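You operate a simulated robot arm through the tools that you are given. There is no shell and no other tool.

Carry out the task below with a simulated robot arm. There is one attempt and no reset: what you move stays moved.

JOB
Set the machine up: grey plug into socket TWO, travel belt in, volume at 2.
Fine: socket block off before the plug goes in, then on again; switch the machine on last and leave it on, showing READY; the other belts stay.

Only the result counts: the job must be done as asked and must still hold three seconds after the hand-in. Knocking over, shifting, dropping, spilling or breaking anything else fails it.

ROBOT AND FRAMES
A 7-joint arm with a two-finger parallel gripper, fixed in place. Base frame: the origin is at the foot of the arm, x ahead of it, y to its left, z up; the work surface is at about z = 0.77. Units: m, rad, N and s.
Its first joint turns from -2.304 to 2.304 rad. Payload 3.91 kg.
The tool frame sits at the grasp point between the pads (the TCP): z along the fingers, y along the line on which they close. The tips reach 0.03 m beyond it. The gripper opens to 0.11 m. The fingers are 0.02 m wide and 0.01 m thick; the gripper's body (0.048 by 0.112 m) begins 0.055 m behind the TCP.
Orientation is that of the tool frame in the base frame, as [roll, pitch, yaw] about the fixed x, y, z axes, in that order (R = Rz(yaw) Ry(pitch) Rx(roll)). With the fingers straight down and closing along the base's y, the tool's x points along the base's -x, its y along +y and its z along -z.

CONTROLS
- The arm moves only by the tool send_rows. Its argument "steps" is a list of rows, each an object (a shift or turn left out is 0, a gripper value left out holds the last) with "offset": the shift along the tool's x, y, z in m, a list of three; "delta_rot": the turn, a rotation vector about the tool's x, y, z in rad, a list of three. In form: [{"offset": [x, y, z], "delta_rot": [wx, wy, wz]}, ...]. A call has 1 to 20 rows; each row is the pose to reach, as a shift and turn from the pose commanded when the call began, along the tool's axes at that moment. "claw" is the gripper command, from -1 (fully open) to 1 (shut), values between in proportion, set as the call begins (left out, the last holds). Each row takes 0.2 s and may step no farther than 0.05 m and 0.15 rad from the row before; otherwise, or with a gripper value out of range, the whole call is refused. Where a pose cannot be reached the arm comes as near as it can. A force on the tool above 40 N (or 10 N above the force at the start of the call, whichever is more), or a blocked arm, ends the call early, and 0.2 s more pass. Each finger travels about 0.108 m/s and halts on what it meets, pressing with about 32 N; the grip force reading is that of the motor and also rises with nothing between the fingers. The clock runs only during rows and for 0.2 s after the last one: add rows that repeat a pose to give the fingers time. The reply holds the time, the measured pose of the TCP, the force on the tool along the base axes, the opening and the grip force, in the units named above and with some noise, with the torque about the TCP (base axes, N m) and any sound that the robot's microphone picked up.
- Cameras (640 x 400 px; columns grow to the right, rows downward): "scene" is fixed at [0.3994, 0.6493, 1.5446]; the picture's right is [0.79, 0.62, 0.00], its down [-0.46, 0.59, -0.66] and it looks along [-0.41, 0.52, 0.75] (base axes); focal length 214 px, centre (320, 200). "wrist" rides on the gripper at [0.072, 0.017, -0.103] in the tool frame; the picture's right is [-0.23, 0.97, 0.00], its down [-0.76, -0.18, -0.62] and it looks along [-0.61, -0.14, 0.78] (tool axes); focal length 222 px, centre (320, 200). There is no depth. A picture from a camera that has moved, and an enlarged one, comes with that camera's place and axes in the base frame and with its lens.
- snapshot(camera): a new picture of that camera. No time passes.
- enlarge(camera, box): a new picture of the part [left, top, right, bottom] of that camera's present view, enlarged. No time passes.
- hand_in(): hands the job in; it is judged then, once.

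Nothing tells you positions but the pictures and the camera data. Unless the task says otherwise, let go and move clear before handing in.

The tools are called as a command line: name --argument value ..., lists and objects as JSON in quotes. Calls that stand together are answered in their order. send_rows: Moves the arm, as the interface text tells. Its arguments: {"type":"object","properties":{"steps":{"type":"array"},"claw":{"type":"number"}},"required":["steps"]} The other tools are called the same way: snapshot (camera) takes a picture; enlarge (camera, box) takes an enlarged picture of a part of a camera's view; hand_in () hands the job in.

At the start:

```text
time_s: 0.0
eef_pos: [0.3734, 0.4661, 1.2145]
ee_rot: [-3.141, 0.0, 3.141]
force: [0.2, -0.5, 0.0]
ft_torque: [-0.03, -0.02, 0.03]
opening: 0.1099
finger_force: 0.1
```

scene: 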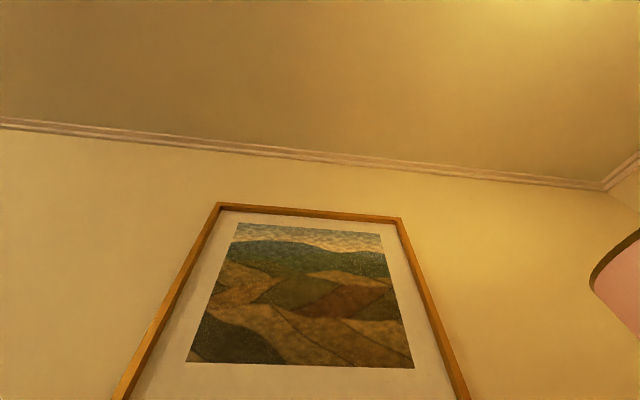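
wrist: 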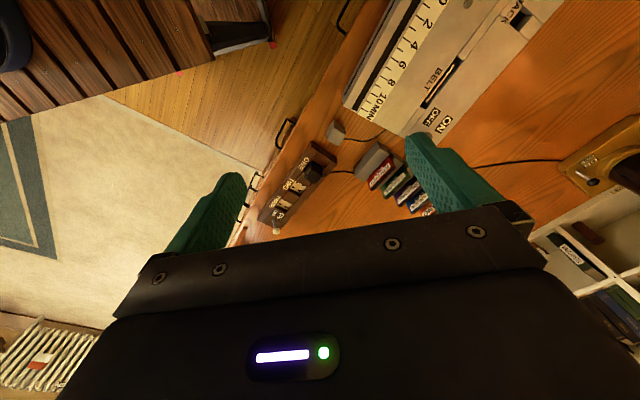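

The wrist view shows the table from above: a socket block, the small coloured belts, the machine with dials, and other objects. The scene camera points at the wall, so I'll use the wrist camera and start with enlarged views.

enlarge --camera "wrist" --box '[240, 100, 440, 240]'

enlarge --camera "wrist" --box '[330, 0, 640, 200]'

snapshot --camera "scene"

```text
2.86 times, centred on (340, 170) of wrist
camera zoom: at [0.3003, 0.4846, 1.3179], right [0.23, 0.97, 0.0], down [0.76, -0.18, 0.62], along [0.61, -0.14, -0.78], focal length 635 px, centre (263, 286)
```

zoom: 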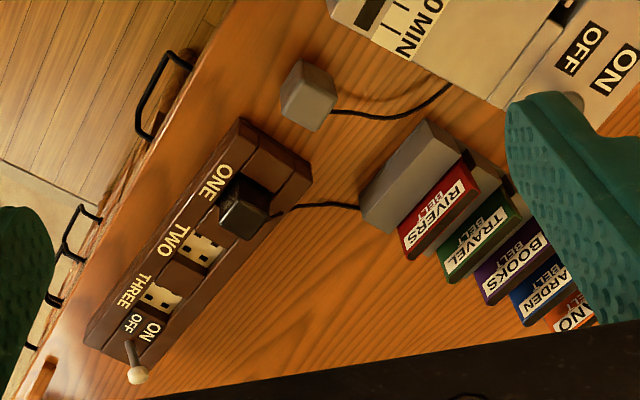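

```text
2.00 times, centred on (485, 100) of wrist
camera zoom: at [0.3003, 0.4846, 1.3179], right [0.23, 0.97, 0.0], down [0.76, -0.18, 0.62], along [0.61, -0.14, -0.78], focal length 444 px, centre (-10, 400)
```

zoom: 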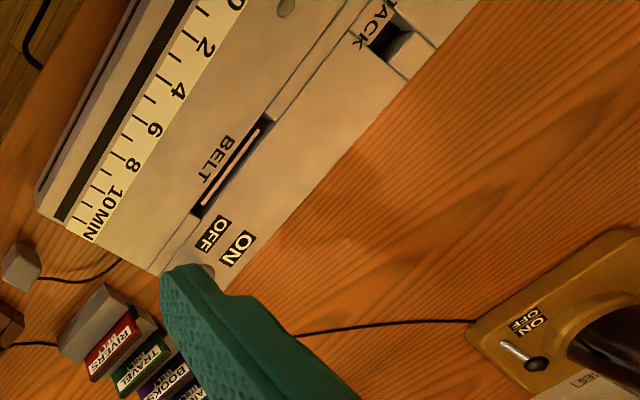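

```text
taken
```

scene: 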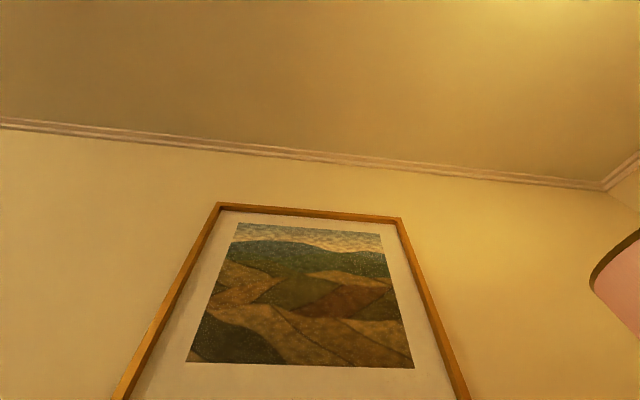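

I can see the socket block (black plug in ONE, TWO and THREE free, switch lever at its OFF/ON end). I can also see a grey plug lying free, the belt row (RIVERS, TRAVEL, BOOKS, ...) and part of the machine with its BELT slot and ON/OFF. I'll turn the wrist to look at the machine from here.

send_rows --steps '[{"delta_rot": [0, 0, -0.14]}, {"delta_rot": [0, 0, -0.28]}, {"delta_rot": [0, 0, -0.42]}, {"delta_rot": [0, 0, -0.56]}, {"delta_rot": [0, 0, -0.7]}, {"delta_rot": [0, 0, -0.84]}, {"delta_rot": [0, 0, -0.98]}, {"delta_rot": [0, 0, -0.98]}]'

snapshot --camera "wrist"

```text
time_s: 1.8
eef_pos: [0.3729, 0.4675, 1.2138]
ee_rot: [3.141, 0.0, -2.16]
force: [-0.9, 0.1, 0.0]
ft_torque: [-0.04, -0.01, 0.01]
opening: 0.11
finger_force: 0.1
```

```text
taken
camera wrist: at [0.318, 0.4166, 1.3175], right [-0.68, 0.73, 0.0], down [0.57, 0.53, 0.62], along [0.45, 0.43, -0.78], focal length 222 px, centre (320, 200)
```

wrist: 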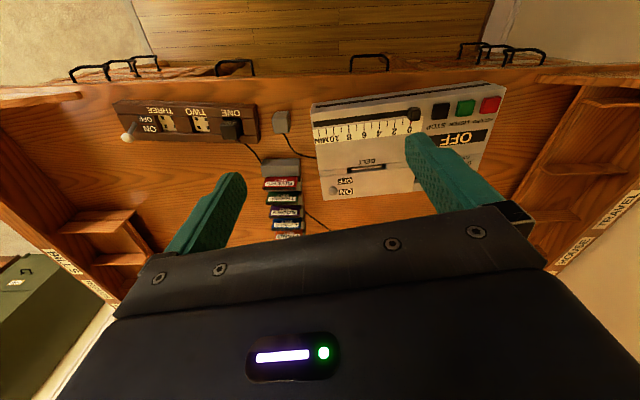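

Now I see the whole bench: socket block at one end, grey plug beside it, belt row, and the machine with a slider scale, buttons, an OFF display, BELT slot and an ON/OFF switch. I'll enlarge the parts.

enlarge --camera "wrist" --box '[300, 70, 520, 210]'

enlarge --camera "wrist" --box '[100, 80, 330, 240]'

enlarge --camera "wrist" --box '[240, 90, 340, 250]'

```text
2.86 times, centred on (410, 140) of wrist
camera zoom: at [0.318, 0.4166, 1.3175], right [-0.68, 0.73, 0.0], down [0.57, 0.53, 0.62], along [0.45, 0.43, -0.78], focal length 635 px, centre (63, 371)
```

zoom: 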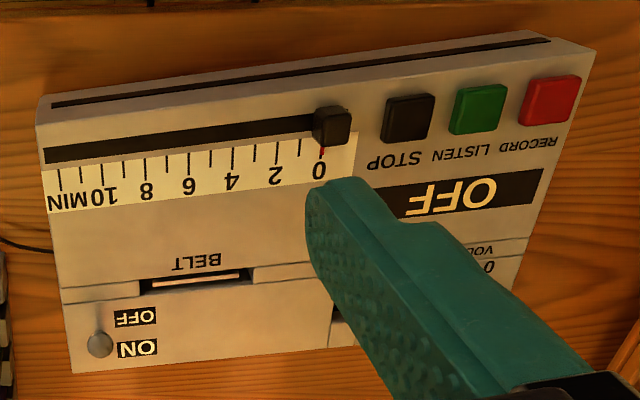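

```text
2.50 times, centred on (215, 160) of wrist
camera zoom: at [0.318, 0.4166, 1.3175], right [-0.68, 0.73, 0.0], down [0.57, 0.53, 0.62], along [0.45, 0.43, -0.78], focal length 555 px, centre (582, 300)
```

zoom: 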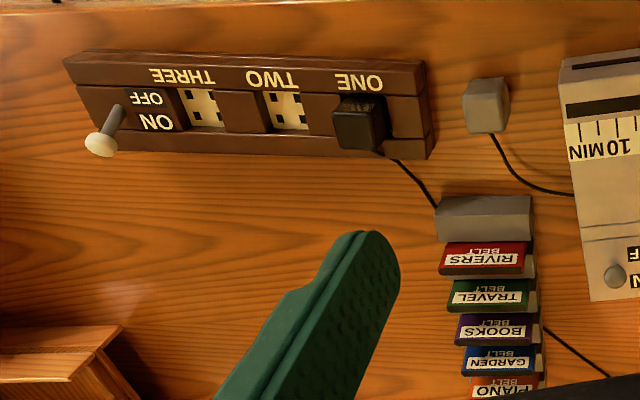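

```text
2.50 times, centred on (290, 170) of wrist
camera zoom: at [0.318, 0.4166, 1.3175], right [-0.68, 0.73, 0.0], down [0.57, 0.53, 0.62], along [0.45, 0.43, -0.78], focal length 555 px, centre (395, 275)
```

zoom: 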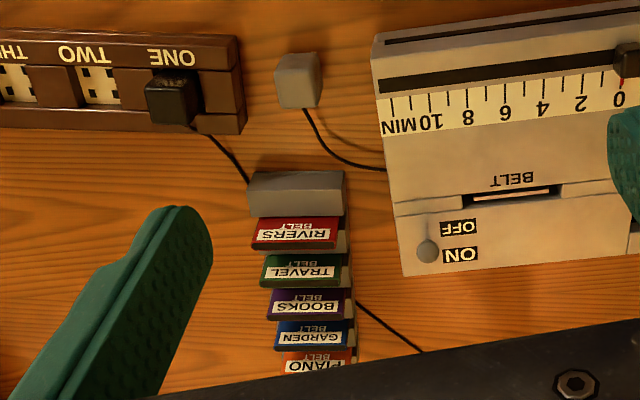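

The VOLUME control is behind the finger. I'll slide sideways along the bench to see the machine between the fingers.

send_rows --steps '[{"offset": [0, 0.04, 0]}, {"offset": [0, 0.08, 0]}, {"offset": [0, 0.12, 0]}, {"offset": [0, 0.16, 0]}, {"offset": [0, 0.18, 0]}, {"offset": [0, 0.18, 0]}]'

snapshot --camera "wrist"

```text
time_s: 3.2
eef_pos: [0.2237, 0.5676, 1.2138]
ee_rot: [3.141, -0.001, -2.163]
force: [-0.3, 0.3, 0.2]
ft_torque: [0.0, 0.01, 0.03]
opening: 0.1103
finger_force: 0.0
```

```text
taken
camera wrist: at [0.1687, 0.5165, 1.3168], right [-0.68, 0.73, 0.0], down [0.57, 0.53, 0.62], along [0.46, 0.43, -0.78], focal length 222 px, centre (320, 200)
```

wrist: 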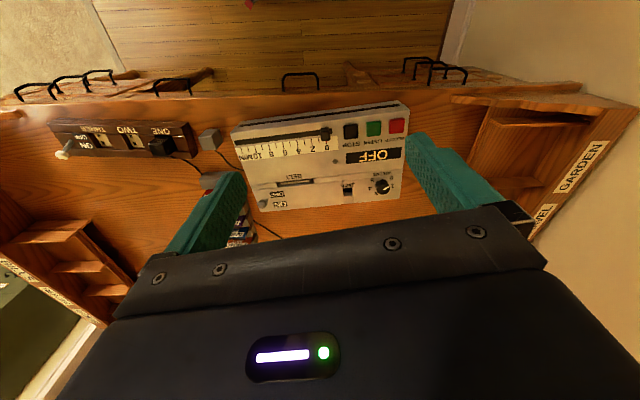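

enlarge --camera "wrist" --box '[220, 90, 420, 215]'

enlarge --camera "wrist" --box '[330, 130, 420, 210]'

enlarge --camera "wrist" --box '[230, 160, 320, 220]'

```text
3.20 times, centred on (320, 152) of wrist
camera zoom: at [0.1687, 0.5165, 1.3168], right [-0.68, 0.73, 0.0], down [0.57, 0.53, 0.62], along [0.46, 0.43, -0.78], focal length 711 px, centre (320, 352)
```

zoom: 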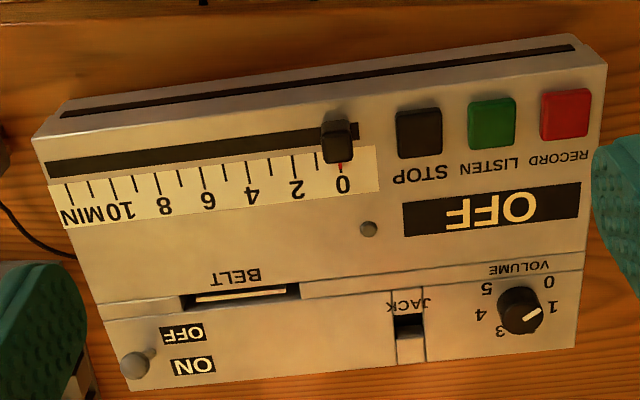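

```text
5.00 times, centred on (375, 170) of wrist
camera zoom: at [0.1687, 0.5165, 1.3168], right [-0.68, 0.73, 0.0], down [0.57, 0.53, 0.62], along [0.46, 0.43, -0.78], focal length 1111 px, centre (45, 350)
```

zoom: 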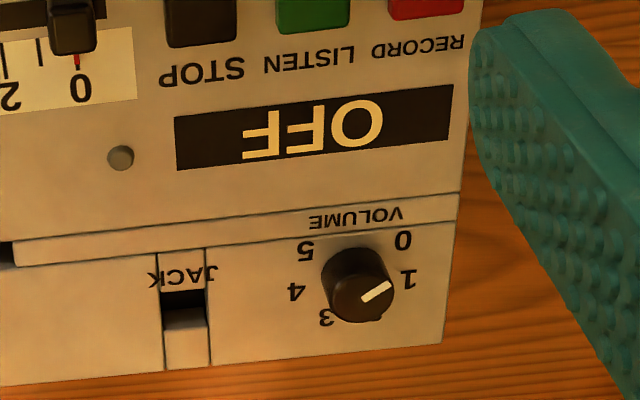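

```text
6.67 times, centred on (275, 190) of wrist
camera zoom: at [0.1687, 0.5165, 1.3168], right [-0.68, 0.73, 0.0], down [0.57, 0.53, 0.62], along [0.46, 0.43, -0.78], focal length 1481 px, centre (620, 267)
```

zoom: 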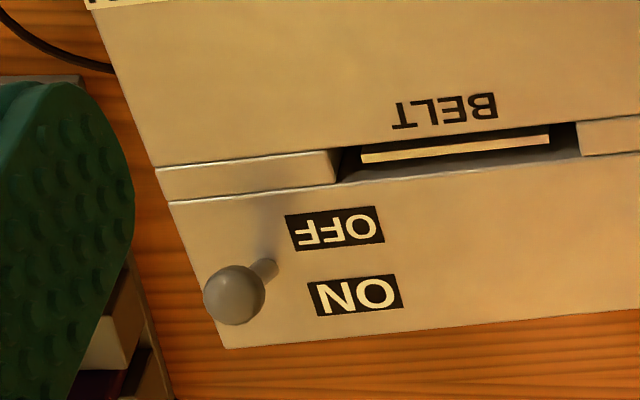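

Machine details: display reads OFF, the volume knob is near 1, and the machine lever is at OFF. The block's lever leans to ON. Next I'll go and look closely at the socket block and the grey plug from above.

send_rows --steps '[{"offset": [0.002, -0.04, 0.014]}, {"offset": [0.004, -0.08, 0.028]}, {"offset": [0.006, -0.12, 0.042]}, {"offset": [0.008, -0.16, 0.056]}, {"offset": [0.01, -0.2, 0.07]}, {"offset": [0.012, -0.24, 0.084]}, {"offset": [0.014, -0.28, 0.098]}, {"offset": [0.016, -0.32, 0.112]}, {"offset": [0.018, -0.36, 0.126]}, {"offset": [0.02, -0.4, 0.14]}, {"offset": [0.02, -0.4, 0.14]}]'

snapshot --camera "wrist"

```text
time_s: 5.6
eef_pos: [0.5458, 0.3274, 1.0748]
ee_rot: [-3.141, 0.0, -2.162]
force: [0.3, 0.4, 0.4]
ft_torque: [-0.04, 0.01, -0.01]
opening: 0.1101
finger_force: 0.0
```

```text
taken
camera wrist: at [0.4902, 0.2768, 1.1764], right [-0.68, 0.73, 0.0], down [0.57, 0.53, 0.62], along [0.46, 0.43, -0.78], focal length 222 px, centre (320, 200)
```

wrist: 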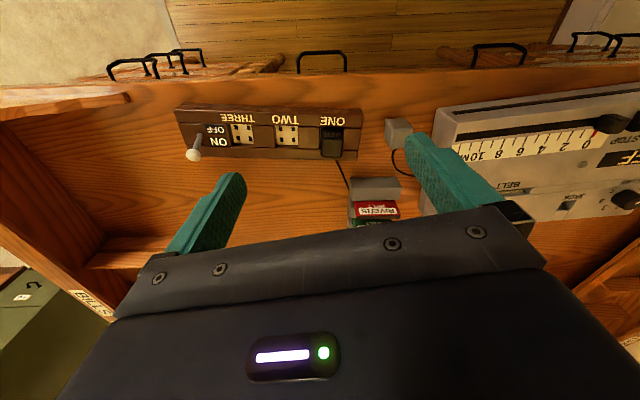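

enlarge --camera "wrist" --box '[165, 90, 375, 175]'

enlarge --camera "wrist" --box '[320, 90, 450, 230]'

```text
3.05 times, centred on (270, 132) of wrist
camera zoom: at [0.4902, 0.2768, 1.1764], right [-0.68, 0.73, 0.0], down [0.57, 0.53, 0.62], along [0.46, 0.43, -0.78], focal length 677 px, centre (472, 406)
```

zoom: 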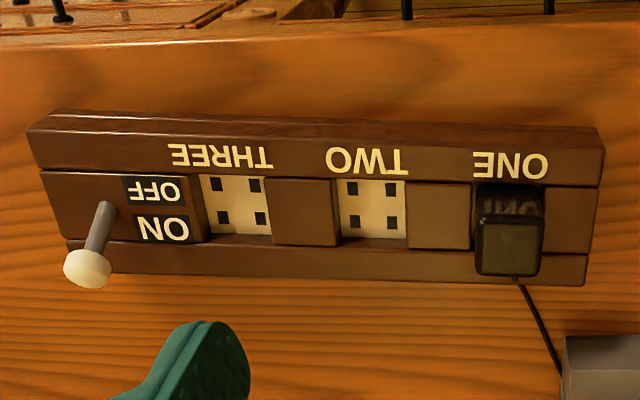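

```text
2.86 times, centred on (385, 160) of wrist
camera zoom: at [0.4902, 0.2768, 1.1764], right [-0.68, 0.73, 0.0], down [0.57, 0.53, 0.62], along [0.46, 0.43, -0.78], focal length 635 px, centre (134, 314)
```

zoom: 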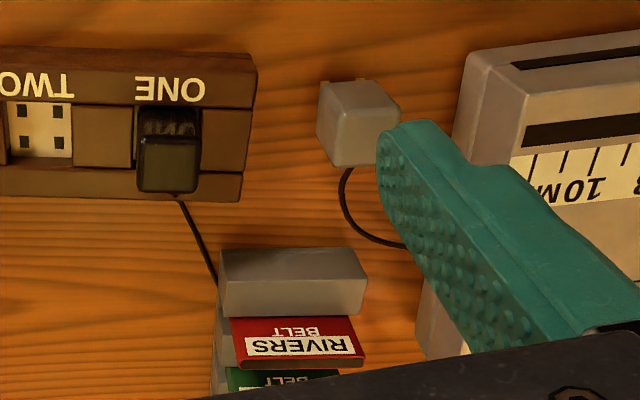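

The block's rocker is at ON, and the sockets have 2x2 holes facing up with a black plug in ONE. The grey plug lies near the machine corner and appears to have its pins toward the front edge. I'll move closer to it.

send_rows --steps '[{"offset": [-0.005, 0.026, 0.029]}, {"offset": [-0.01, 0.052, 0.058]}, {"offset": [-0.015, 0.078, 0.087]}, {"offset": [-0.02, 0.104, 0.116]}, {"offset": [-0.025, 0.13, 0.145]}, {"offset": [-0.025, 0.13, 0.145]}]'

snapshot --camera "wrist"

enlarge --camera "wrist" --box '[250, 100, 400, 220]'

```text
time_s: 7.0
eef_pos: [0.4499, 0.4214, 0.9295]
ee_rot: [-3.141, 0.0, -2.159]
force: [-0.5, 0.2, -0.7]
ft_torque: [-0.03, -0.02, -0.01]
opening: 0.1101
finger_force: 0.1
```

```text
taken
camera wrist: at [0.395, 0.3701, 1.0323], right [-0.68, 0.73, 0.0], down [0.57, 0.53, 0.62], along [0.46, 0.43, -0.78], focal length 222 px, centre (320, 200)
```

wrist: 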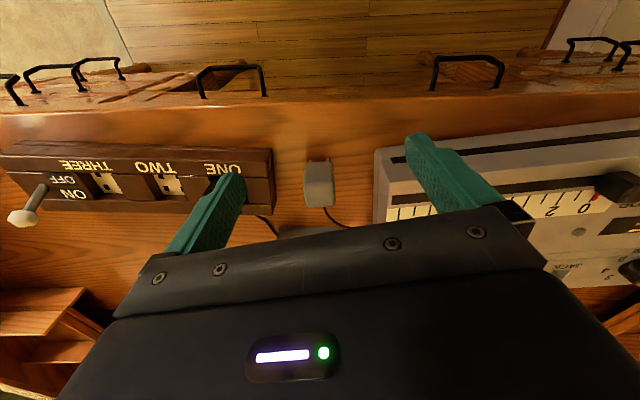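

```text
3.33 times, centred on (325, 160) of wrist
camera zoom: at [0.395, 0.3701, 1.0323], right [-0.68, 0.73, 0.0], down [0.57, 0.53, 0.62], along [0.46, 0.43, -0.78], focal length 740 px, centre (303, 333)
```

zoom: 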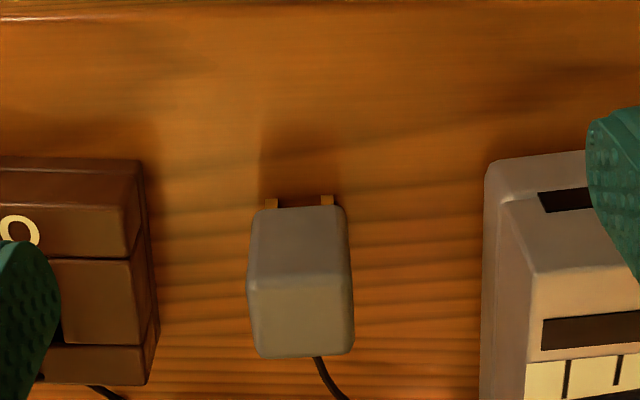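

The grey plug looks upright with its gold pins beneath it and the cord at the back. I'll tilt the camera to a lower angle to confirm how it stands.

send_rows --steps '[{"offset": [0.02, 0.0, 0.015], "delta_rot": [0, -0.125, 0]}, {"offset": [0.04, 0.0, 0.03], "delta_rot": [0, -0.25, 0]}, {"offset": [0.06, 0.0, 0.045], "delta_rot": [0, -0.375, 0]}, {"offset": [0.08, 0.0, 0.06], "delta_rot": [0, -0.5, 0]}, {"offset": [0.08, 0.0, 0.06], "delta_rot": [0, -0.5, 0]}]'

snapshot --camera "wrist"

enlarge --camera "wrist" --box '[230, 120, 380, 220]'

```text
time_s: 8.2
eef_pos: [0.4056, 0.3542, 0.8689]
ee_rot: [3.141, 0.502, -2.163]
force: [0.0, -0.9, -0.4]
ft_torque: [0.02, 0.03, 0.0]
opening: 0.1103
finger_force: 0.0
```

```text
taken
camera wrist: at [0.3279, 0.2697, 0.9249], right [-0.7, 0.71, 0.11], down [0.35, 0.21, 0.91], along [0.62, 0.67, -0.39], focal length 222 px, centre (320, 200)
```

wrist: 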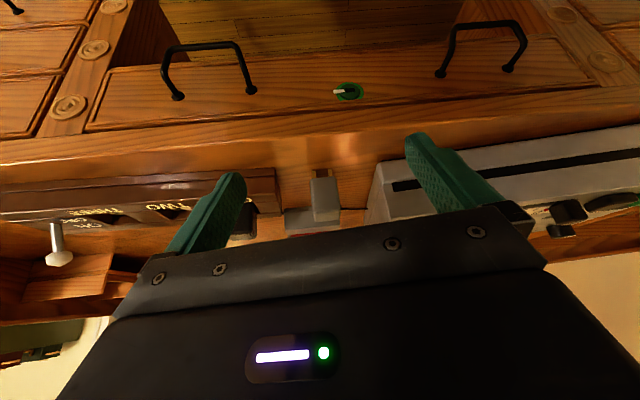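

```text
4.00 times, centred on (305, 170) of wrist
camera zoom: at [0.3279, 0.2697, 0.9249], right [-0.7, 0.71, 0.11], down [0.35, 0.21, 0.91], along [0.62, 0.67, -0.39], focal length 888 px, centre (380, 320)
```

zoom: 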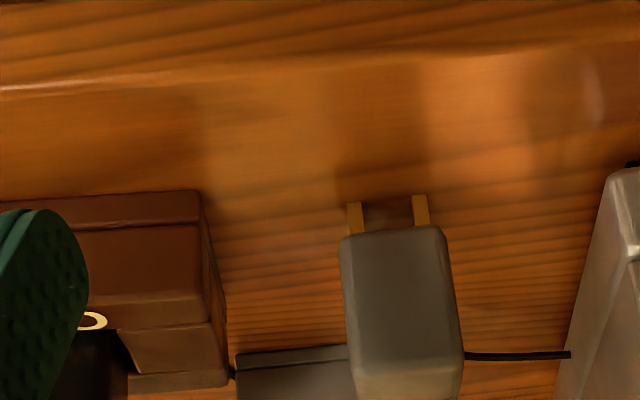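

Confirmed: the grey plug stands upright on its gold pins with the cord at the back. First I level the tool again and rise, then I'll line up with the block's lever to switch it off.

send_rows --steps '[{"offset": [-0.018, 0.0, -0.033], "delta_rot": [0, 0.125, 0]}, {"offset": [-0.036, 0.0, -0.066], "delta_rot": [0, 0.25, 0]}, {"offset": [-0.054, 0.0, -0.099], "delta_rot": [0, 0.375, 0]}, {"offset": [-0.072, 0.0, -0.132], "delta_rot": [0, 0.5, 0]}, {"offset": [-0.072, 0.0, -0.132], "delta_rot": [0, 0.5, 0]}]' --claw 1

send_rows --steps '[{"delta_rot": [0, 0, 0.13]}, {"delta_rot": [0, 0, 0.262]}, {"delta_rot": [0, 0, 0.262]}]'

```text
time_s: 9.4
eef_pos: [0.4047, 0.3564, 1.0208]
ee_rot: [-3.14, 0.001, -2.161]
force: [0.0, 0.7, 0.8]
ft_torque: [0.03, 0.0, 0.0]
opening: 0.0002
finger_force: 32.1
```

```text
time_s: 10.2
eef_pos: [0.406, 0.3569, 1.0196]
ee_rot: [-3.141, 0.0, -2.426]
force: [-0.3, 0.0, 0.0]
ft_torque: [0.01, -0.01, -0.03]
opening: 0.0
finger_force: 32.1
```

Fingers are closed. I'm now moving above and just beyond the block's lever, then I'll look.

send_rows --steps '[{"offset": [-0.025, -0.035, 0.0]}, {"offset": [-0.05, -0.07, 0.0]}, {"offset": [-0.075, -0.104, 0.0]}, {"offset": [-0.1, -0.139, 0.0]}, {"offset": [-0.127, -0.174, 0.01]}, {"offset": [-0.153, -0.209, 0.025]}, {"offset": [-0.178, -0.243, 0.04]}, {"offset": [-0.204, -0.278, 0.055]}, {"offset": [-0.229, -0.313, 0.07]}, {"offset": [-0.229, -0.313, 0.07]}]'

snapshot --camera "wrist"

```text
time_s: 12.4
eef_pos: [0.7823, 0.2712, 0.9495]
ee_rot: [3.141, -0.001, -2.426]
force: [0.0, -0.4, 0.2]
ft_torque: [0.02, 0.0, -0.04]
opening: 0.0
finger_force: 31.7
```

```text
taken
camera wrist: at [0.7159, 0.2359, 1.0541], right [-0.47, 0.88, 0.0], down [0.69, 0.37, 0.62], along [0.55, 0.29, -0.78], focal length 222 px, centre (320, 200)
```

wrist: 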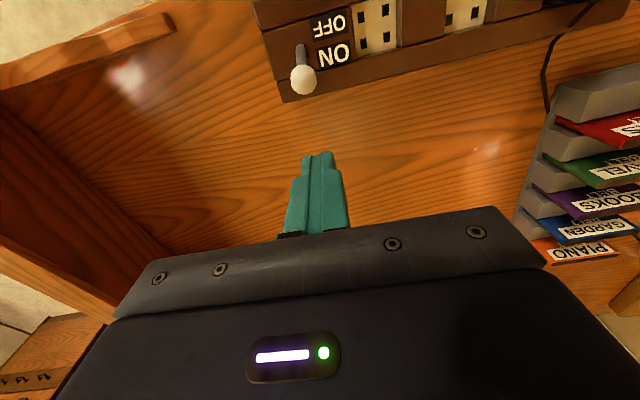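

The ball of the block's lever is just in front of the fingertips (about (0.753, 0.241), z≈0.85), leaning toward ON. I'll go down behind it and push toward OFF.

send_rows --steps '[{"offset": [0, -0.004, 0.03]}, {"offset": [0, -0.004, 0.06]}, {"offset": [0, -0.004, 0.083]}, {"offset": [0, -0.004, 0.083]}]'

snapshot --camera "wrist"

```text
time_s: 13.4
eef_pos: [0.7861, 0.2666, 0.8674]
ee_rot: [3.141, -0.002, -2.423]
force: [0.6, -0.1, 0.7]
ft_torque: [0.02, 0.0, 0.01]
opening: 0.0
finger_force: 32.0
```

```text
taken
camera wrist: at [0.7206, 0.2324, 0.9707], right [-0.47, 0.88, 0.0], down [0.69, 0.37, 0.62], along [0.55, 0.29, -0.78], focal length 222 px, centre (320, 200)
```

wrist: 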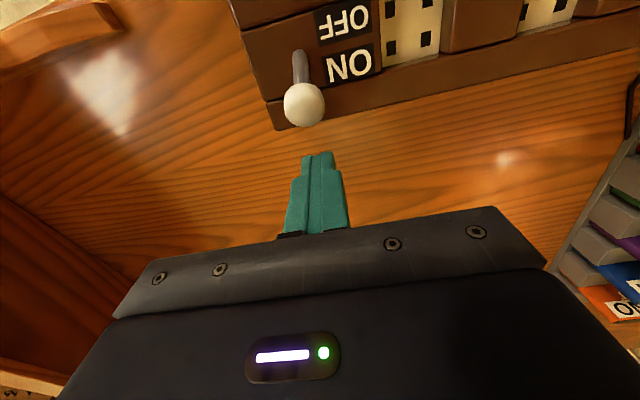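

The fingertips are right behind the ball, so I'm pushing toward OFF in small steps.

send_rows --steps '[{"offset": [0.01, 0, 0]}, {"offset": [0.02, 0, 0]}, {"offset": [0.03, 0, 0]}, {"offset": [0.038, 0, 0]}, {"offset": [0.046, 0, 0]}, {"offset": [0.052, 0, 0]}, {"offset": [0.058, 0, 0]}, {"offset": [0.058, 0, 0]}]'

snapshot --camera "wrist"

```text
time_s: 15.2
eef_pos: [0.7428, 0.2304, 0.8666]
ee_rot: [3.141, 0.001, -2.423]
force: [4.7, 2.9, 2.5]
ft_torque: [0.06, -0.06, -0.01]
opening: 0.0002
finger_force: 31.8
heard: click
```

```text
taken
camera wrist: at [0.677, 0.1947, 0.9703], right [-0.47, 0.88, 0.0], down [0.69, 0.37, 0.62], along [0.55, 0.29, -0.78], focal length 222 px, centre (320, 200)
```

wrist: 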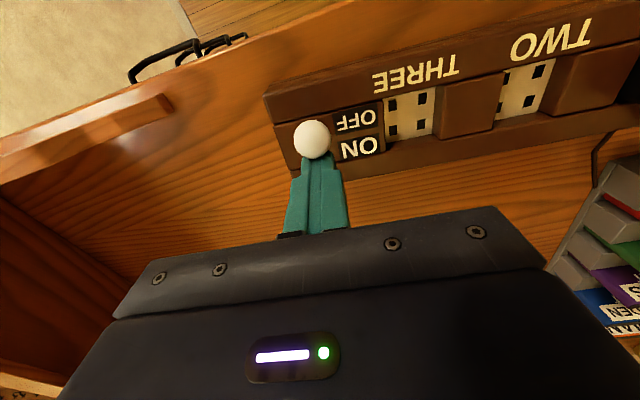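

I heard a click. I'm backing off and rising to check the lever.

send_rows --steps '[{"offset": [-0.02, 0, 0]}, {"offset": [-0.035, 0, -0.02]}, {"offset": [-0.035, 0, -0.06]}, {"offset": [-0.035, 0, -0.1]}, {"offset": [-0.035, 0, -0.1]}]'

enlarge --camera "wrist" --box '[240, 10, 480, 160]'

```text
time_s: 16.4
eef_pos: [0.7703, 0.2515, 0.9656]
ee_rot: [3.141, -0.002, -2.424]
force: [-0.1, 0.3, 0.3]
ft_torque: [0.03, -0.02, 0.0]
opening: 0.0
finger_force: 31.9
```

```text
2.67 times, centred on (360, 85) of wrist
camera zoom: at [0.7043, 0.2171, 1.0692], right [-0.47, 0.88, 0.0], down [0.69, 0.37, 0.62], along [0.55, 0.29, -0.78], focal length 592 px, centre (213, 507)
```

zoom: 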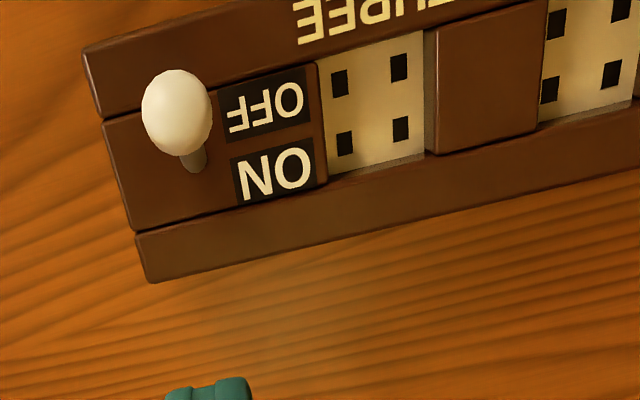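

The lever now leans to OFF, so the block is off. Next I open the gripper and measure socket TWO from above.

send_rows --steps '[{"offset": [0.004, 0.04, 0.004]}, {"offset": [0.007, 0.08, 0.008]}, {"offset": [0.01, 0.12, 0.012]}, {"offset": [0.014, 0.152, 0.016]}, {"offset": [0.014, 0.152, 0.016]}, {"offset": [0.014, 0.152, 0.016]}]' --claw -1

snapshot --camera "wrist"

enlarge --camera "wrist" --box '[240, 30, 400, 130]'

```text
time_s: 17.8
eef_pos: [0.6593, 0.3578, 0.9499]
ee_rot: [-3.141, 0.0, -2.425]
force: [-0.8, -0.2, 0.2]
ft_torque: [0.01, 0.0, 0.01]
opening: 0.1101
finger_force: 0.0
```

```text
taken
camera wrist: at [0.5926, 0.3224, 1.0528], right [-0.47, 0.88, 0.0], down [0.69, 0.37, 0.62], along [0.55, 0.29, -0.78], focal length 222 px, centre (320, 200)
```

wrist: 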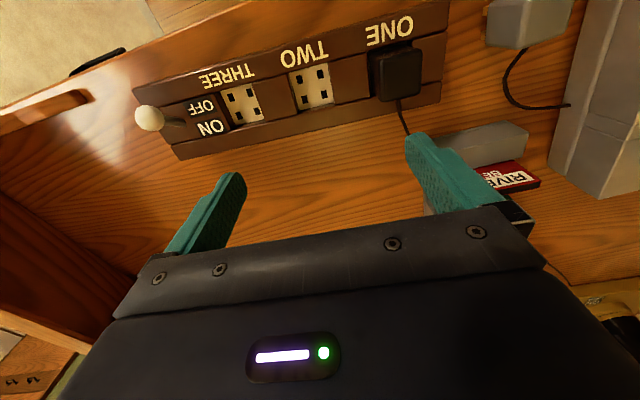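

```text
4.00 times, centred on (320, 80) of wrist
camera zoom: at [0.5926, 0.3224, 1.0528], right [-0.47, 0.88, 0.0], down [0.69, 0.37, 0.62], along [0.55, 0.29, -0.78], focal length 888 px, centre (320, 680)
```

zoom: 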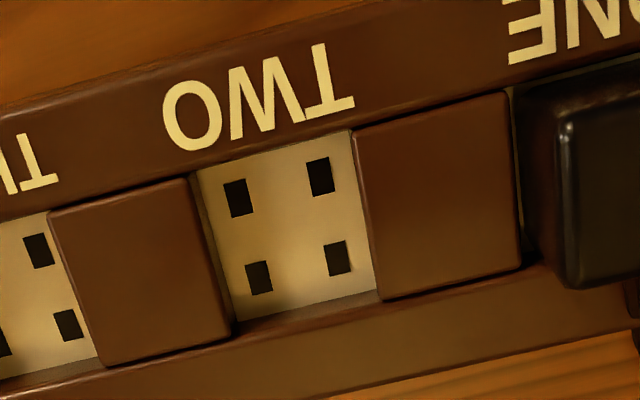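

Socket TWO's four holes are clear. I'm moving over the grey plug now, taking a second view of the block for triangulation.

send_rows --steps '[{"offset": [0, 0.04, 0]}, {"offset": [0, 0.08, 0]}, {"offset": [0, 0.12, 0]}, {"offset": [0, 0.16, 0]}, {"offset": [0, 0.196, 0]}, {"offset": [0, 0.196, 0]}, {"offset": [0, 0.196, 0]}]'

snapshot --camera "wrist"

enlarge --camera "wrist" --box '[240, 20, 400, 120]'

enlarge --camera "wrist" --box '[60, 50, 220, 150]'

```text
time_s: 19.4
eef_pos: [0.5319, 0.5057, 0.9508]
ee_rot: [3.141, 0.001, -2.425]
force: [0.5, 0.4, 0.2]
ft_torque: [0.0, -0.01, -0.01]
opening: 0.11
finger_force: 0.1
```

```text
taken
camera wrist: at [0.4655, 0.4709, 1.0536], right [-0.47, 0.88, 0.0], down [0.69, 0.37, 0.62], along [0.55, 0.29, -0.78], focal length 222 px, centre (320, 200)
```

wrist: 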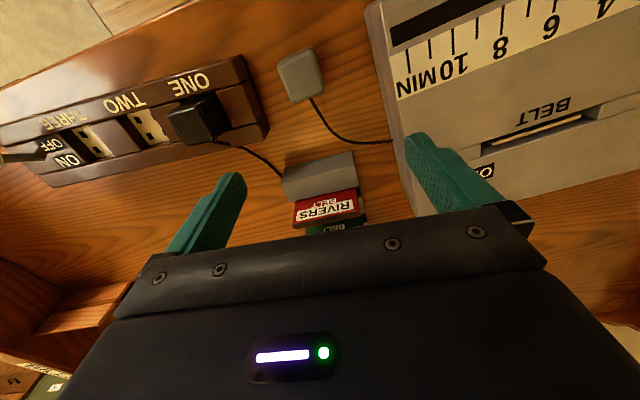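

```text
4.00 times, centred on (320, 70) of wrist
camera zoom: at [0.4655, 0.4709, 1.0536], right [-0.47, 0.88, 0.0], down [0.69, 0.37, 0.62], along [0.55, 0.29, -0.78], focal length 888 px, centre (320, 720)
```

zoom: 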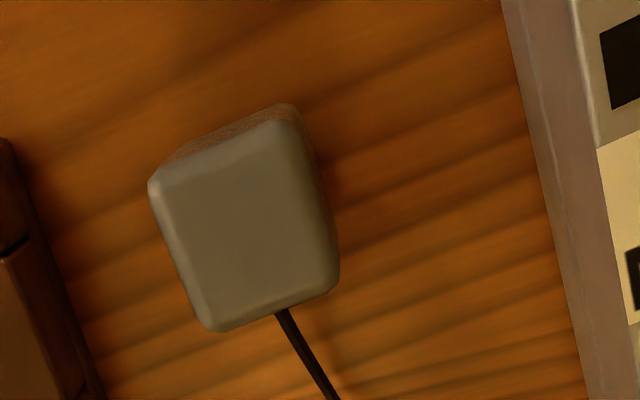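

```text
4.00 times, centred on (140, 100) of wrist
camera zoom: at [0.4655, 0.4709, 1.0536], right [-0.47, 0.88, 0.0], down [0.69, 0.37, 0.62], along [0.55, 0.29, -0.78], focal length 888 px, centre (1040, 600)
```

zoom: 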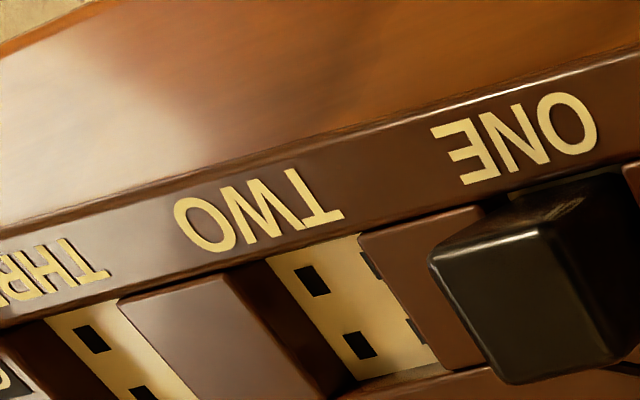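

enlarge --camera "wrist" --box '[270, 38, 334, 108]'

```text
5.71 times, centred on (302, 73) of wrist
camera zoom: at [0.4655, 0.4709, 1.0536], right [-0.47, 0.88, 0.0], down [0.69, 0.37, 0.62], along [0.55, 0.29, -0.78], focal length 1269 px, centre (423, 926)
```

zoom: 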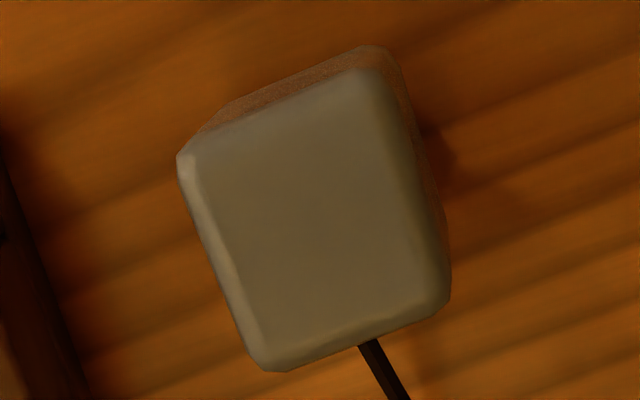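

Socket TWO's centre is about (0.644, 0.340) with the plate at z≈0.794. The plug top centre is about (0.508, 0.474), z≈0.829, turned about 5° from the tool. I'll align over the plug with a partial opening and check before descending.

send_rows --steps '[{"offset": [0.019, -0.004, 0.015], "delta_rot": [0, 0, -0.042]}, {"offset": [0.038, -0.008, 0.03], "delta_rot": [0, 0, -0.084]}, {"offset": [0.038, -0.008, 0.05], "delta_rot": [0, 0, -0.084]}, {"offset": [0.038, -0.008, 0.05], "delta_rot": [0, 0, -0.084]}]' --claw -0.273

snapshot --camera "wrist"

enlarge --camera "wrist" --box '[240, 110, 400, 230]'

```text
time_s: 20.4
eef_pos: [0.5066, 0.4725, 0.9]
ee_rot: [3.141, 0.001, -2.339]
force: [-0.2, -0.5, -0.6]
ft_torque: [0.01, 0.02, -0.05]
opening: 0.0701
finger_force: 0.2
```

```text
taken
camera wrist: at [0.4438, 0.4324, 1.0034], right [-0.54, 0.84, 0.0], down [0.66, 0.42, 0.62], along [0.52, 0.34, -0.78], focal length 222 px, centre (320, 200)
```

wrist: 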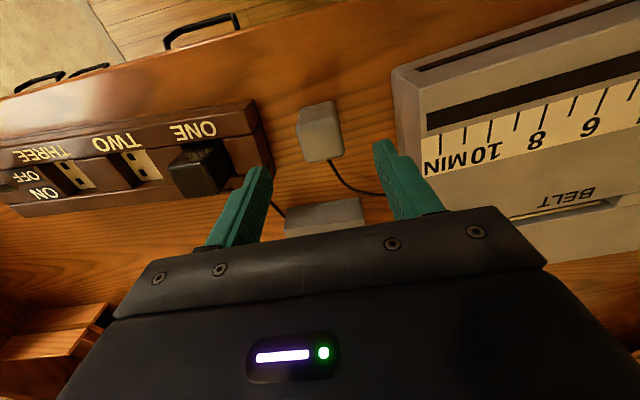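

```text
3.33 times, centred on (320, 170) of wrist
camera zoom: at [0.4438, 0.4324, 1.0034], right [-0.54, 0.84, 0.0], down [0.66, 0.42, 0.62], along [0.52, 0.34, -0.78], focal length 740 px, centre (320, 300)
```

zoom: 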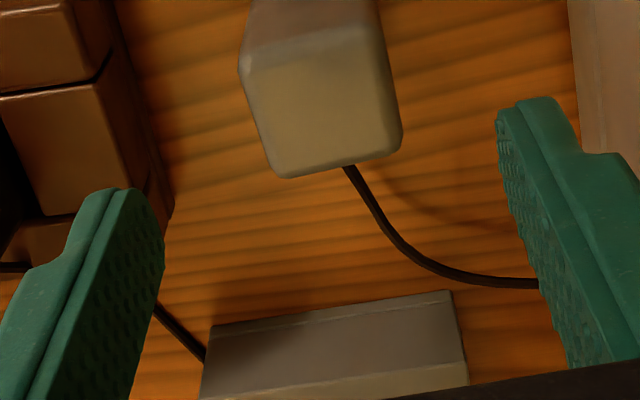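

Alignment looks good, with the plug centred between the fingers and about 3 mm further away. I'm descending to grip its upper part.

send_rows --steps '[{"offset": [-0.003, 0, 0.025]}, {"offset": [-0.003, 0, 0.05]}, {"offset": [-0.003, 0, 0.065]}, {"offset": [-0.003, 0, 0.065]}]'

snapshot --camera "wrist"

```text
time_s: 21.4
eef_pos: [0.5094, 0.4752, 0.8363]
ee_rot: [3.14, 0.001, -2.34]
force: [0.3, 0.4, 0.3]
ft_torque: [0.01, 0.01, 0.0]
opening: 0.0701
finger_force: 0.0
```

```text
taken
camera wrist: at [0.445, 0.4347, 0.9389], right [-0.54, 0.84, 0.0], down [0.66, 0.42, 0.62], along [0.52, 0.34, -0.78], focal length 222 px, centre (320, 200)
```

wrist: 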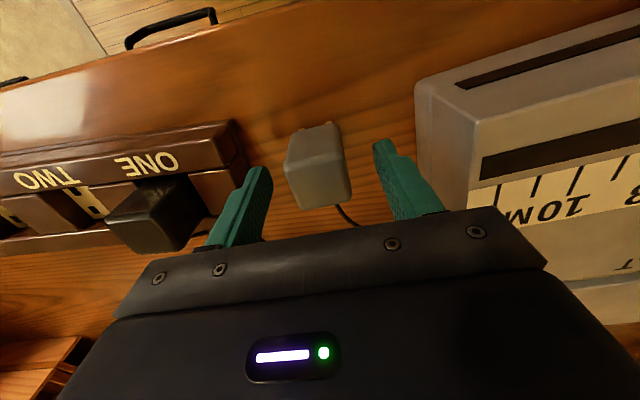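

The plug is between the fingers, so I'm closing the grip.

send_rows --steps '[{"offset": [0, 0, 0]}, {"offset": [0, 0, 0]}, {"offset": [0, 0, 0]}]' --claw 1

snapshot --camera "wrist"

enlarge --camera "wrist" --box '[240, 100, 400, 230]'

```text
time_s: 22.2
eef_pos: [0.5079, 0.4759, 0.8352]
ee_rot: [3.141, 0.0, -2.34]
force: [0.8, -0.4, -0.4]
ft_torque: [-0.02, -0.07, 0.02]
opening: 0.0356
finger_force: 31.8
```

```text
taken
camera wrist: at [0.445, 0.4347, 0.9391], right [-0.54, 0.84, 0.0], down [0.66, 0.42, 0.62], along [0.52, 0.34, -0.78], focal length 222 px, centre (320, 200)
```

wrist: 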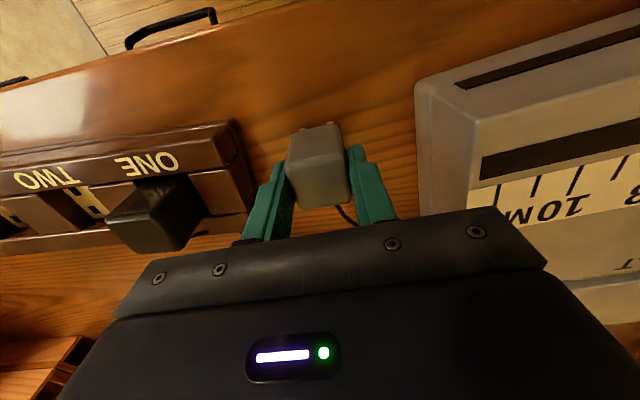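

```text
3.08 times, centred on (320, 165) of wrist
camera zoom: at [0.445, 0.4347, 0.9391], right [-0.54, 0.84, 0.0], down [0.66, 0.42, 0.62], along [0.52, 0.34, -0.78], focal length 684 px, centre (320, 308)
```

zoom: 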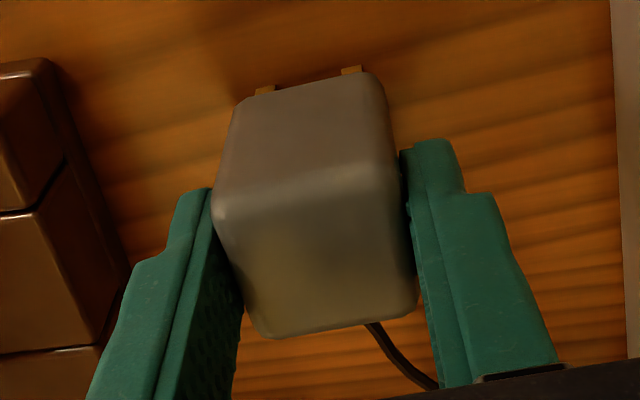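

The plug is gripped (opening 0.0356). I'm lifting it high enough to clear the black plug in ONE and carrying it over socket TWO, aligned with the block's yaw.

send_rows --steps '[{"offset": [0, 0, -0.02]}, {"offset": [0, 0, -0.06]}, {"offset": [0, 0, -0.1]}, {"offset": [0, -0.04, -0.1], "delta_rot": [0, 0, 0.02]}, {"offset": [0, -0.08, -0.1], "delta_rot": [0, 0, 0.04]}, {"offset": [0.001, -0.12, -0.1], "delta_rot": [0, 0, 0.06]}, {"offset": [0.001, -0.16, -0.1], "delta_rot": [0, 0, 0.08]}, {"offset": [0.0015, -0.192, -0.1], "delta_rot": [0, 0, 0.09]}, {"offset": [0.0015, -0.192, -0.1], "delta_rot": [0, 0, 0.09]}, {"offset": [0.0015, -0.192, -0.1], "delta_rot": [0, 0, 0.09]}]'

snapshot --camera "wrist"

enlarge --camera "wrist" --box '[230, 70, 410, 230]'

```text
time_s: 24.4
eef_pos: [0.6463, 0.3424, 0.935]
ee_rot: [-3.141, 0.0, -2.431]
force: [0.7, 0.8, -0.7]
ft_torque: [0.01, -0.02, -0.02]
opening: 0.0357
finger_force: 32.4
```

```text
taken
camera wrist: at [0.5796, 0.3072, 1.0387], right [-0.46, 0.89, 0.0], down [0.69, 0.36, 0.62], along [0.55, 0.29, -0.78], focal length 222 px, centre (320, 200)
```

wrist: 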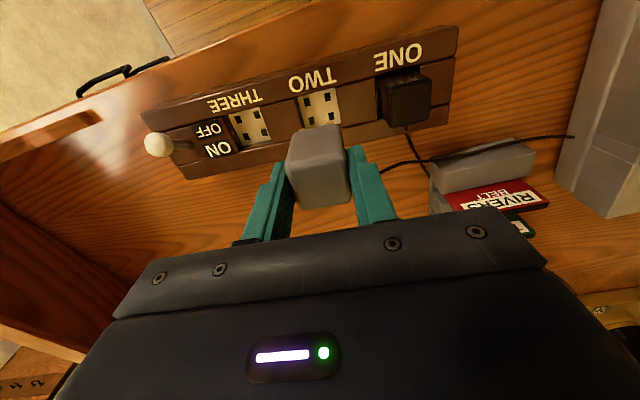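

```text
2.50 times, centred on (320, 150) of wrist
camera zoom: at [0.5796, 0.3072, 1.0387], right [-0.46, 0.89, 0.0], down [0.69, 0.36, 0.62], along [0.55, 0.29, -0.78], focal length 555 px, centre (320, 325)
```

zoom: 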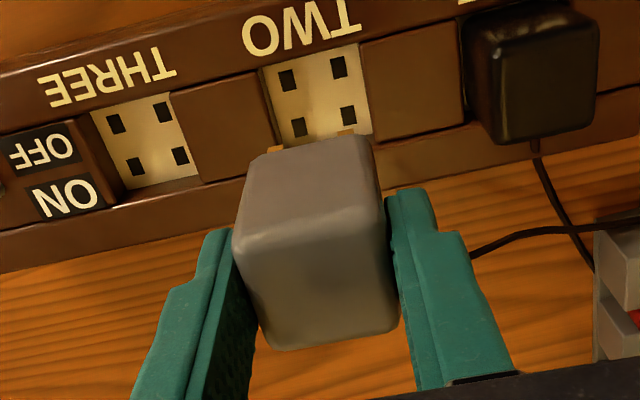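

enlarge --camera "wrist" --box '[290, 75, 350, 140]'

```text
6.15 times, centred on (320, 108) of wrist
camera zoom: at [0.5796, 0.3072, 1.0387], right [-0.46, 0.89, 0.0], down [0.69, 0.36, 0.62], along [0.55, 0.29, -0.78], focal length 1367 px, centre (320, 769)
```

zoom: 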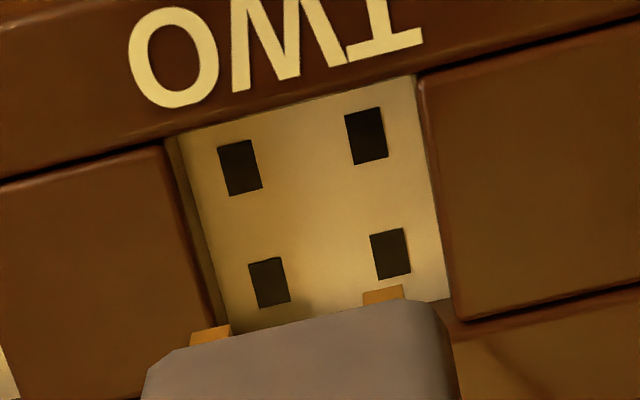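

Ray measurements put the pins within about 0.1 mm of the hole row sideways, and well inside the holes front to back. I'll descend to a few mm above the plate and recheck.

send_rows --steps '[{"offset": [0, 0, 0.025]}, {"offset": [0, 0, 0.05]}, {"offset": [0, 0, 0.068]}, {"offset": [0, 0, 0.068]}, {"offset": [0, 0, 0.068]}]'

enlarge --camera "wrist" --box '[270, 85, 370, 185]'

snapshot --camera "wrist"

```text
time_s: 25.6
eef_pos: [0.6458, 0.3417, 0.8666]
ee_rot: [3.141, 0.0, -2.432]
force: [-0.5, -0.2, -1.1]
ft_torque: [0.0, -0.02, 0.01]
opening: 0.0355
finger_force: 31.8
```

```text
4.00 times, centred on (320, 135) of wrist
camera zoom: at [0.5794, 0.3064, 0.9699], right [-0.46, 0.89, 0.0], down [0.69, 0.36, 0.62], along [0.55, 0.29, -0.78], focal length 888 px, centre (320, 460)
```

zoom: 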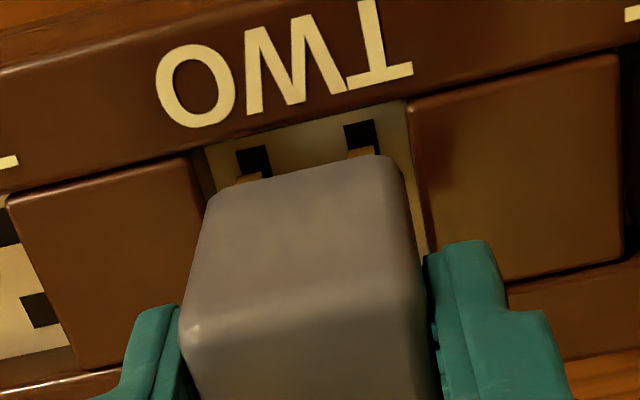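

```text
taken
camera wrist: at [0.5794, 0.3064, 0.9699], right [-0.46, 0.89, 0.0], down [0.69, 0.36, 0.62], along [0.55, 0.29, -0.78], focal length 222 px, centre (320, 200)
```

wrist: 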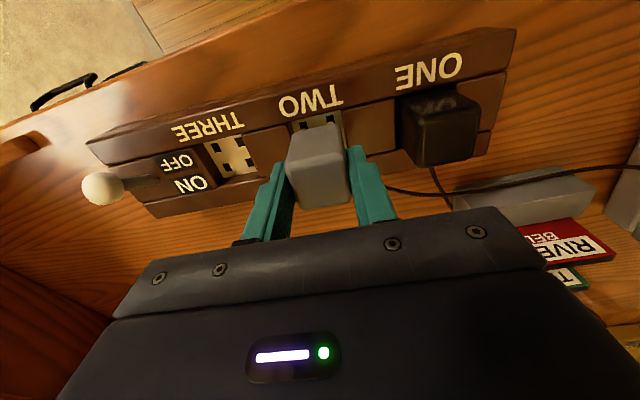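

enlarge --camera "wrist" --box '[295, 108, 345, 138]'

```text
12.80 times, centred on (320, 123) of wrist
camera zoom: at [0.5794, 0.3064, 0.9699], right [-0.46, 0.89, 0.0], down [0.69, 0.36, 0.62], along [0.55, 0.29, -0.78], focal length 2843 px, centre (320, 1186)
```

zoom: 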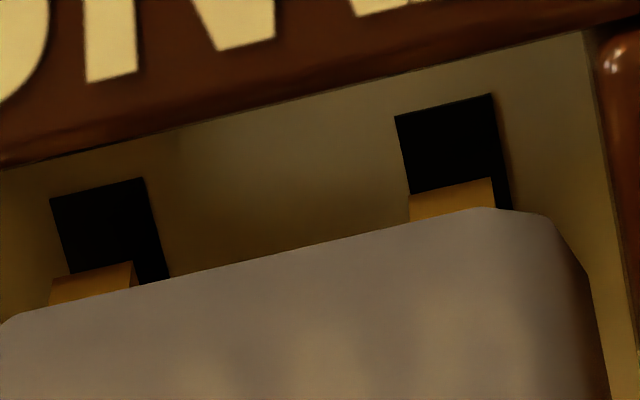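

The pins sit centred over the front holes in the close-up. I'm descending gently into the holes first.

send_rows --steps '[{"offset": [0, 0, 0.003]}, {"offset": [0, 0, 0.006]}, {"offset": [0, 0, 0.008]}, {"offset": [0, 0, 0.01]}, {"offset": [0, 0, 0.011]}]'

enlarge --camera "wrist" --box '[285, 110, 355, 160]'

```text
time_s: 26.8
eef_pos: [0.6462, 0.3421, 0.8573]
ee_rot: [-3.14, 0.0, -2.429]
force: [-5.9, -2.6, 2.9]
ft_torque: [-0.01, 0.26, 0.1]
opening: 0.0355
finger_force: 31.9
```

```text
8.00 times, centred on (320, 135) of wrist
camera zoom: at [0.5794, 0.307, 0.9601], right [-0.46, 0.89, 0.0], down [0.69, 0.36, 0.62], along [0.55, 0.29, -0.78], focal length 1777 px, centre (320, 720)
```

zoom: 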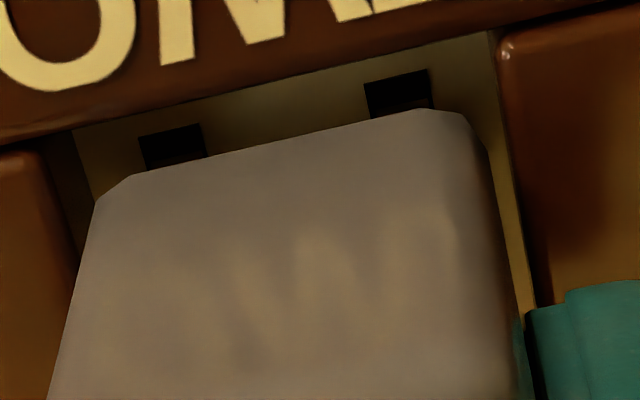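

The pins have entered the holes. A light side force suggests they touch the far edge, so I'll shift 1 mm back toward the front and re-read.

send_rows --steps '[{"offset": [0.0006, 0, -0.001]}, {"offset": [0.0012, 0, -0.001]}, {"offset": [0.0012, 0, 0]}]'

```text
time_s: 27.6
eef_pos: [0.6462, 0.3406, 0.8573]
ee_rot: [-3.141, 0.001, -2.43]
force: [-0.2, 0.3, -1.4]
ft_torque: [-0.01, -0.02, 0.01]
opening: 0.0353
finger_force: 31.3
```

The side force is gone, so I'm pressing the plug down further.

send_rows --steps '[{"offset": [0, 0, 0.002]}, {"offset": [0, 0, 0.004]}, {"offset": [0, 0, 0.006]}, {"offset": [0, 0, 0.008]}, {"offset": [0, 0, 0.0095]}, {"offset": [0, 0, 0.0095]}]'

enlarge --camera "wrist" --box '[240, 90, 400, 220]'

```text
time_s: 29.0
eef_pos: [0.6472, 0.3415, 0.8471]
ee_rot: [3.141, 0.001, -2.431]
force: [-1.5, -0.7, 2.4]
ft_torque: [-0.02, 0.03, 0.03]
opening: 0.0352
finger_force: 32.6
```

```text
3.08 times, centred on (320, 155) of wrist
camera zoom: at [0.579, 0.3066, 0.951], right [-0.46, 0.89, 0.0], down [0.69, 0.36, 0.62], along [0.55, 0.29, -0.78], focal length 684 px, centre (320, 338)
```

zoom: 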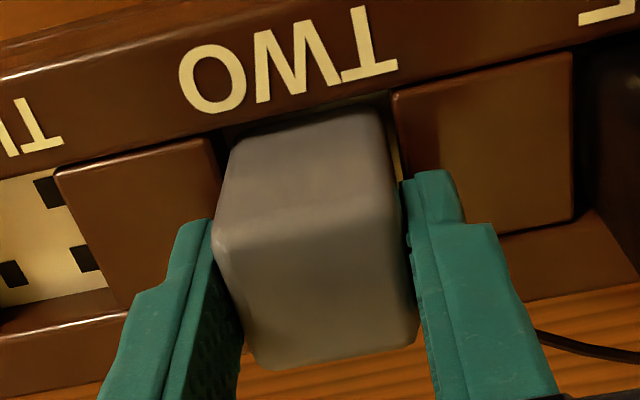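

It's nearly seated. I'll press a little more to make sure it is bottomed out.

send_rows --steps '[{"offset": [0, 0, 0.001]}, {"offset": [0, 0, 0.002]}, {"offset": [0, 0, 0.003]}, {"offset": [0, 0, 0.003]}]'

```text
time_s: 30.0
eef_pos: [0.6459, 0.3417, 0.846]
ee_rot: [-3.141, 0.001, -2.429]
force: [2.2, -1.5, 25.7]
ft_torque: [0.01, -0.19, 0.02]
opening: 0.0356
finger_force: 32.1
```

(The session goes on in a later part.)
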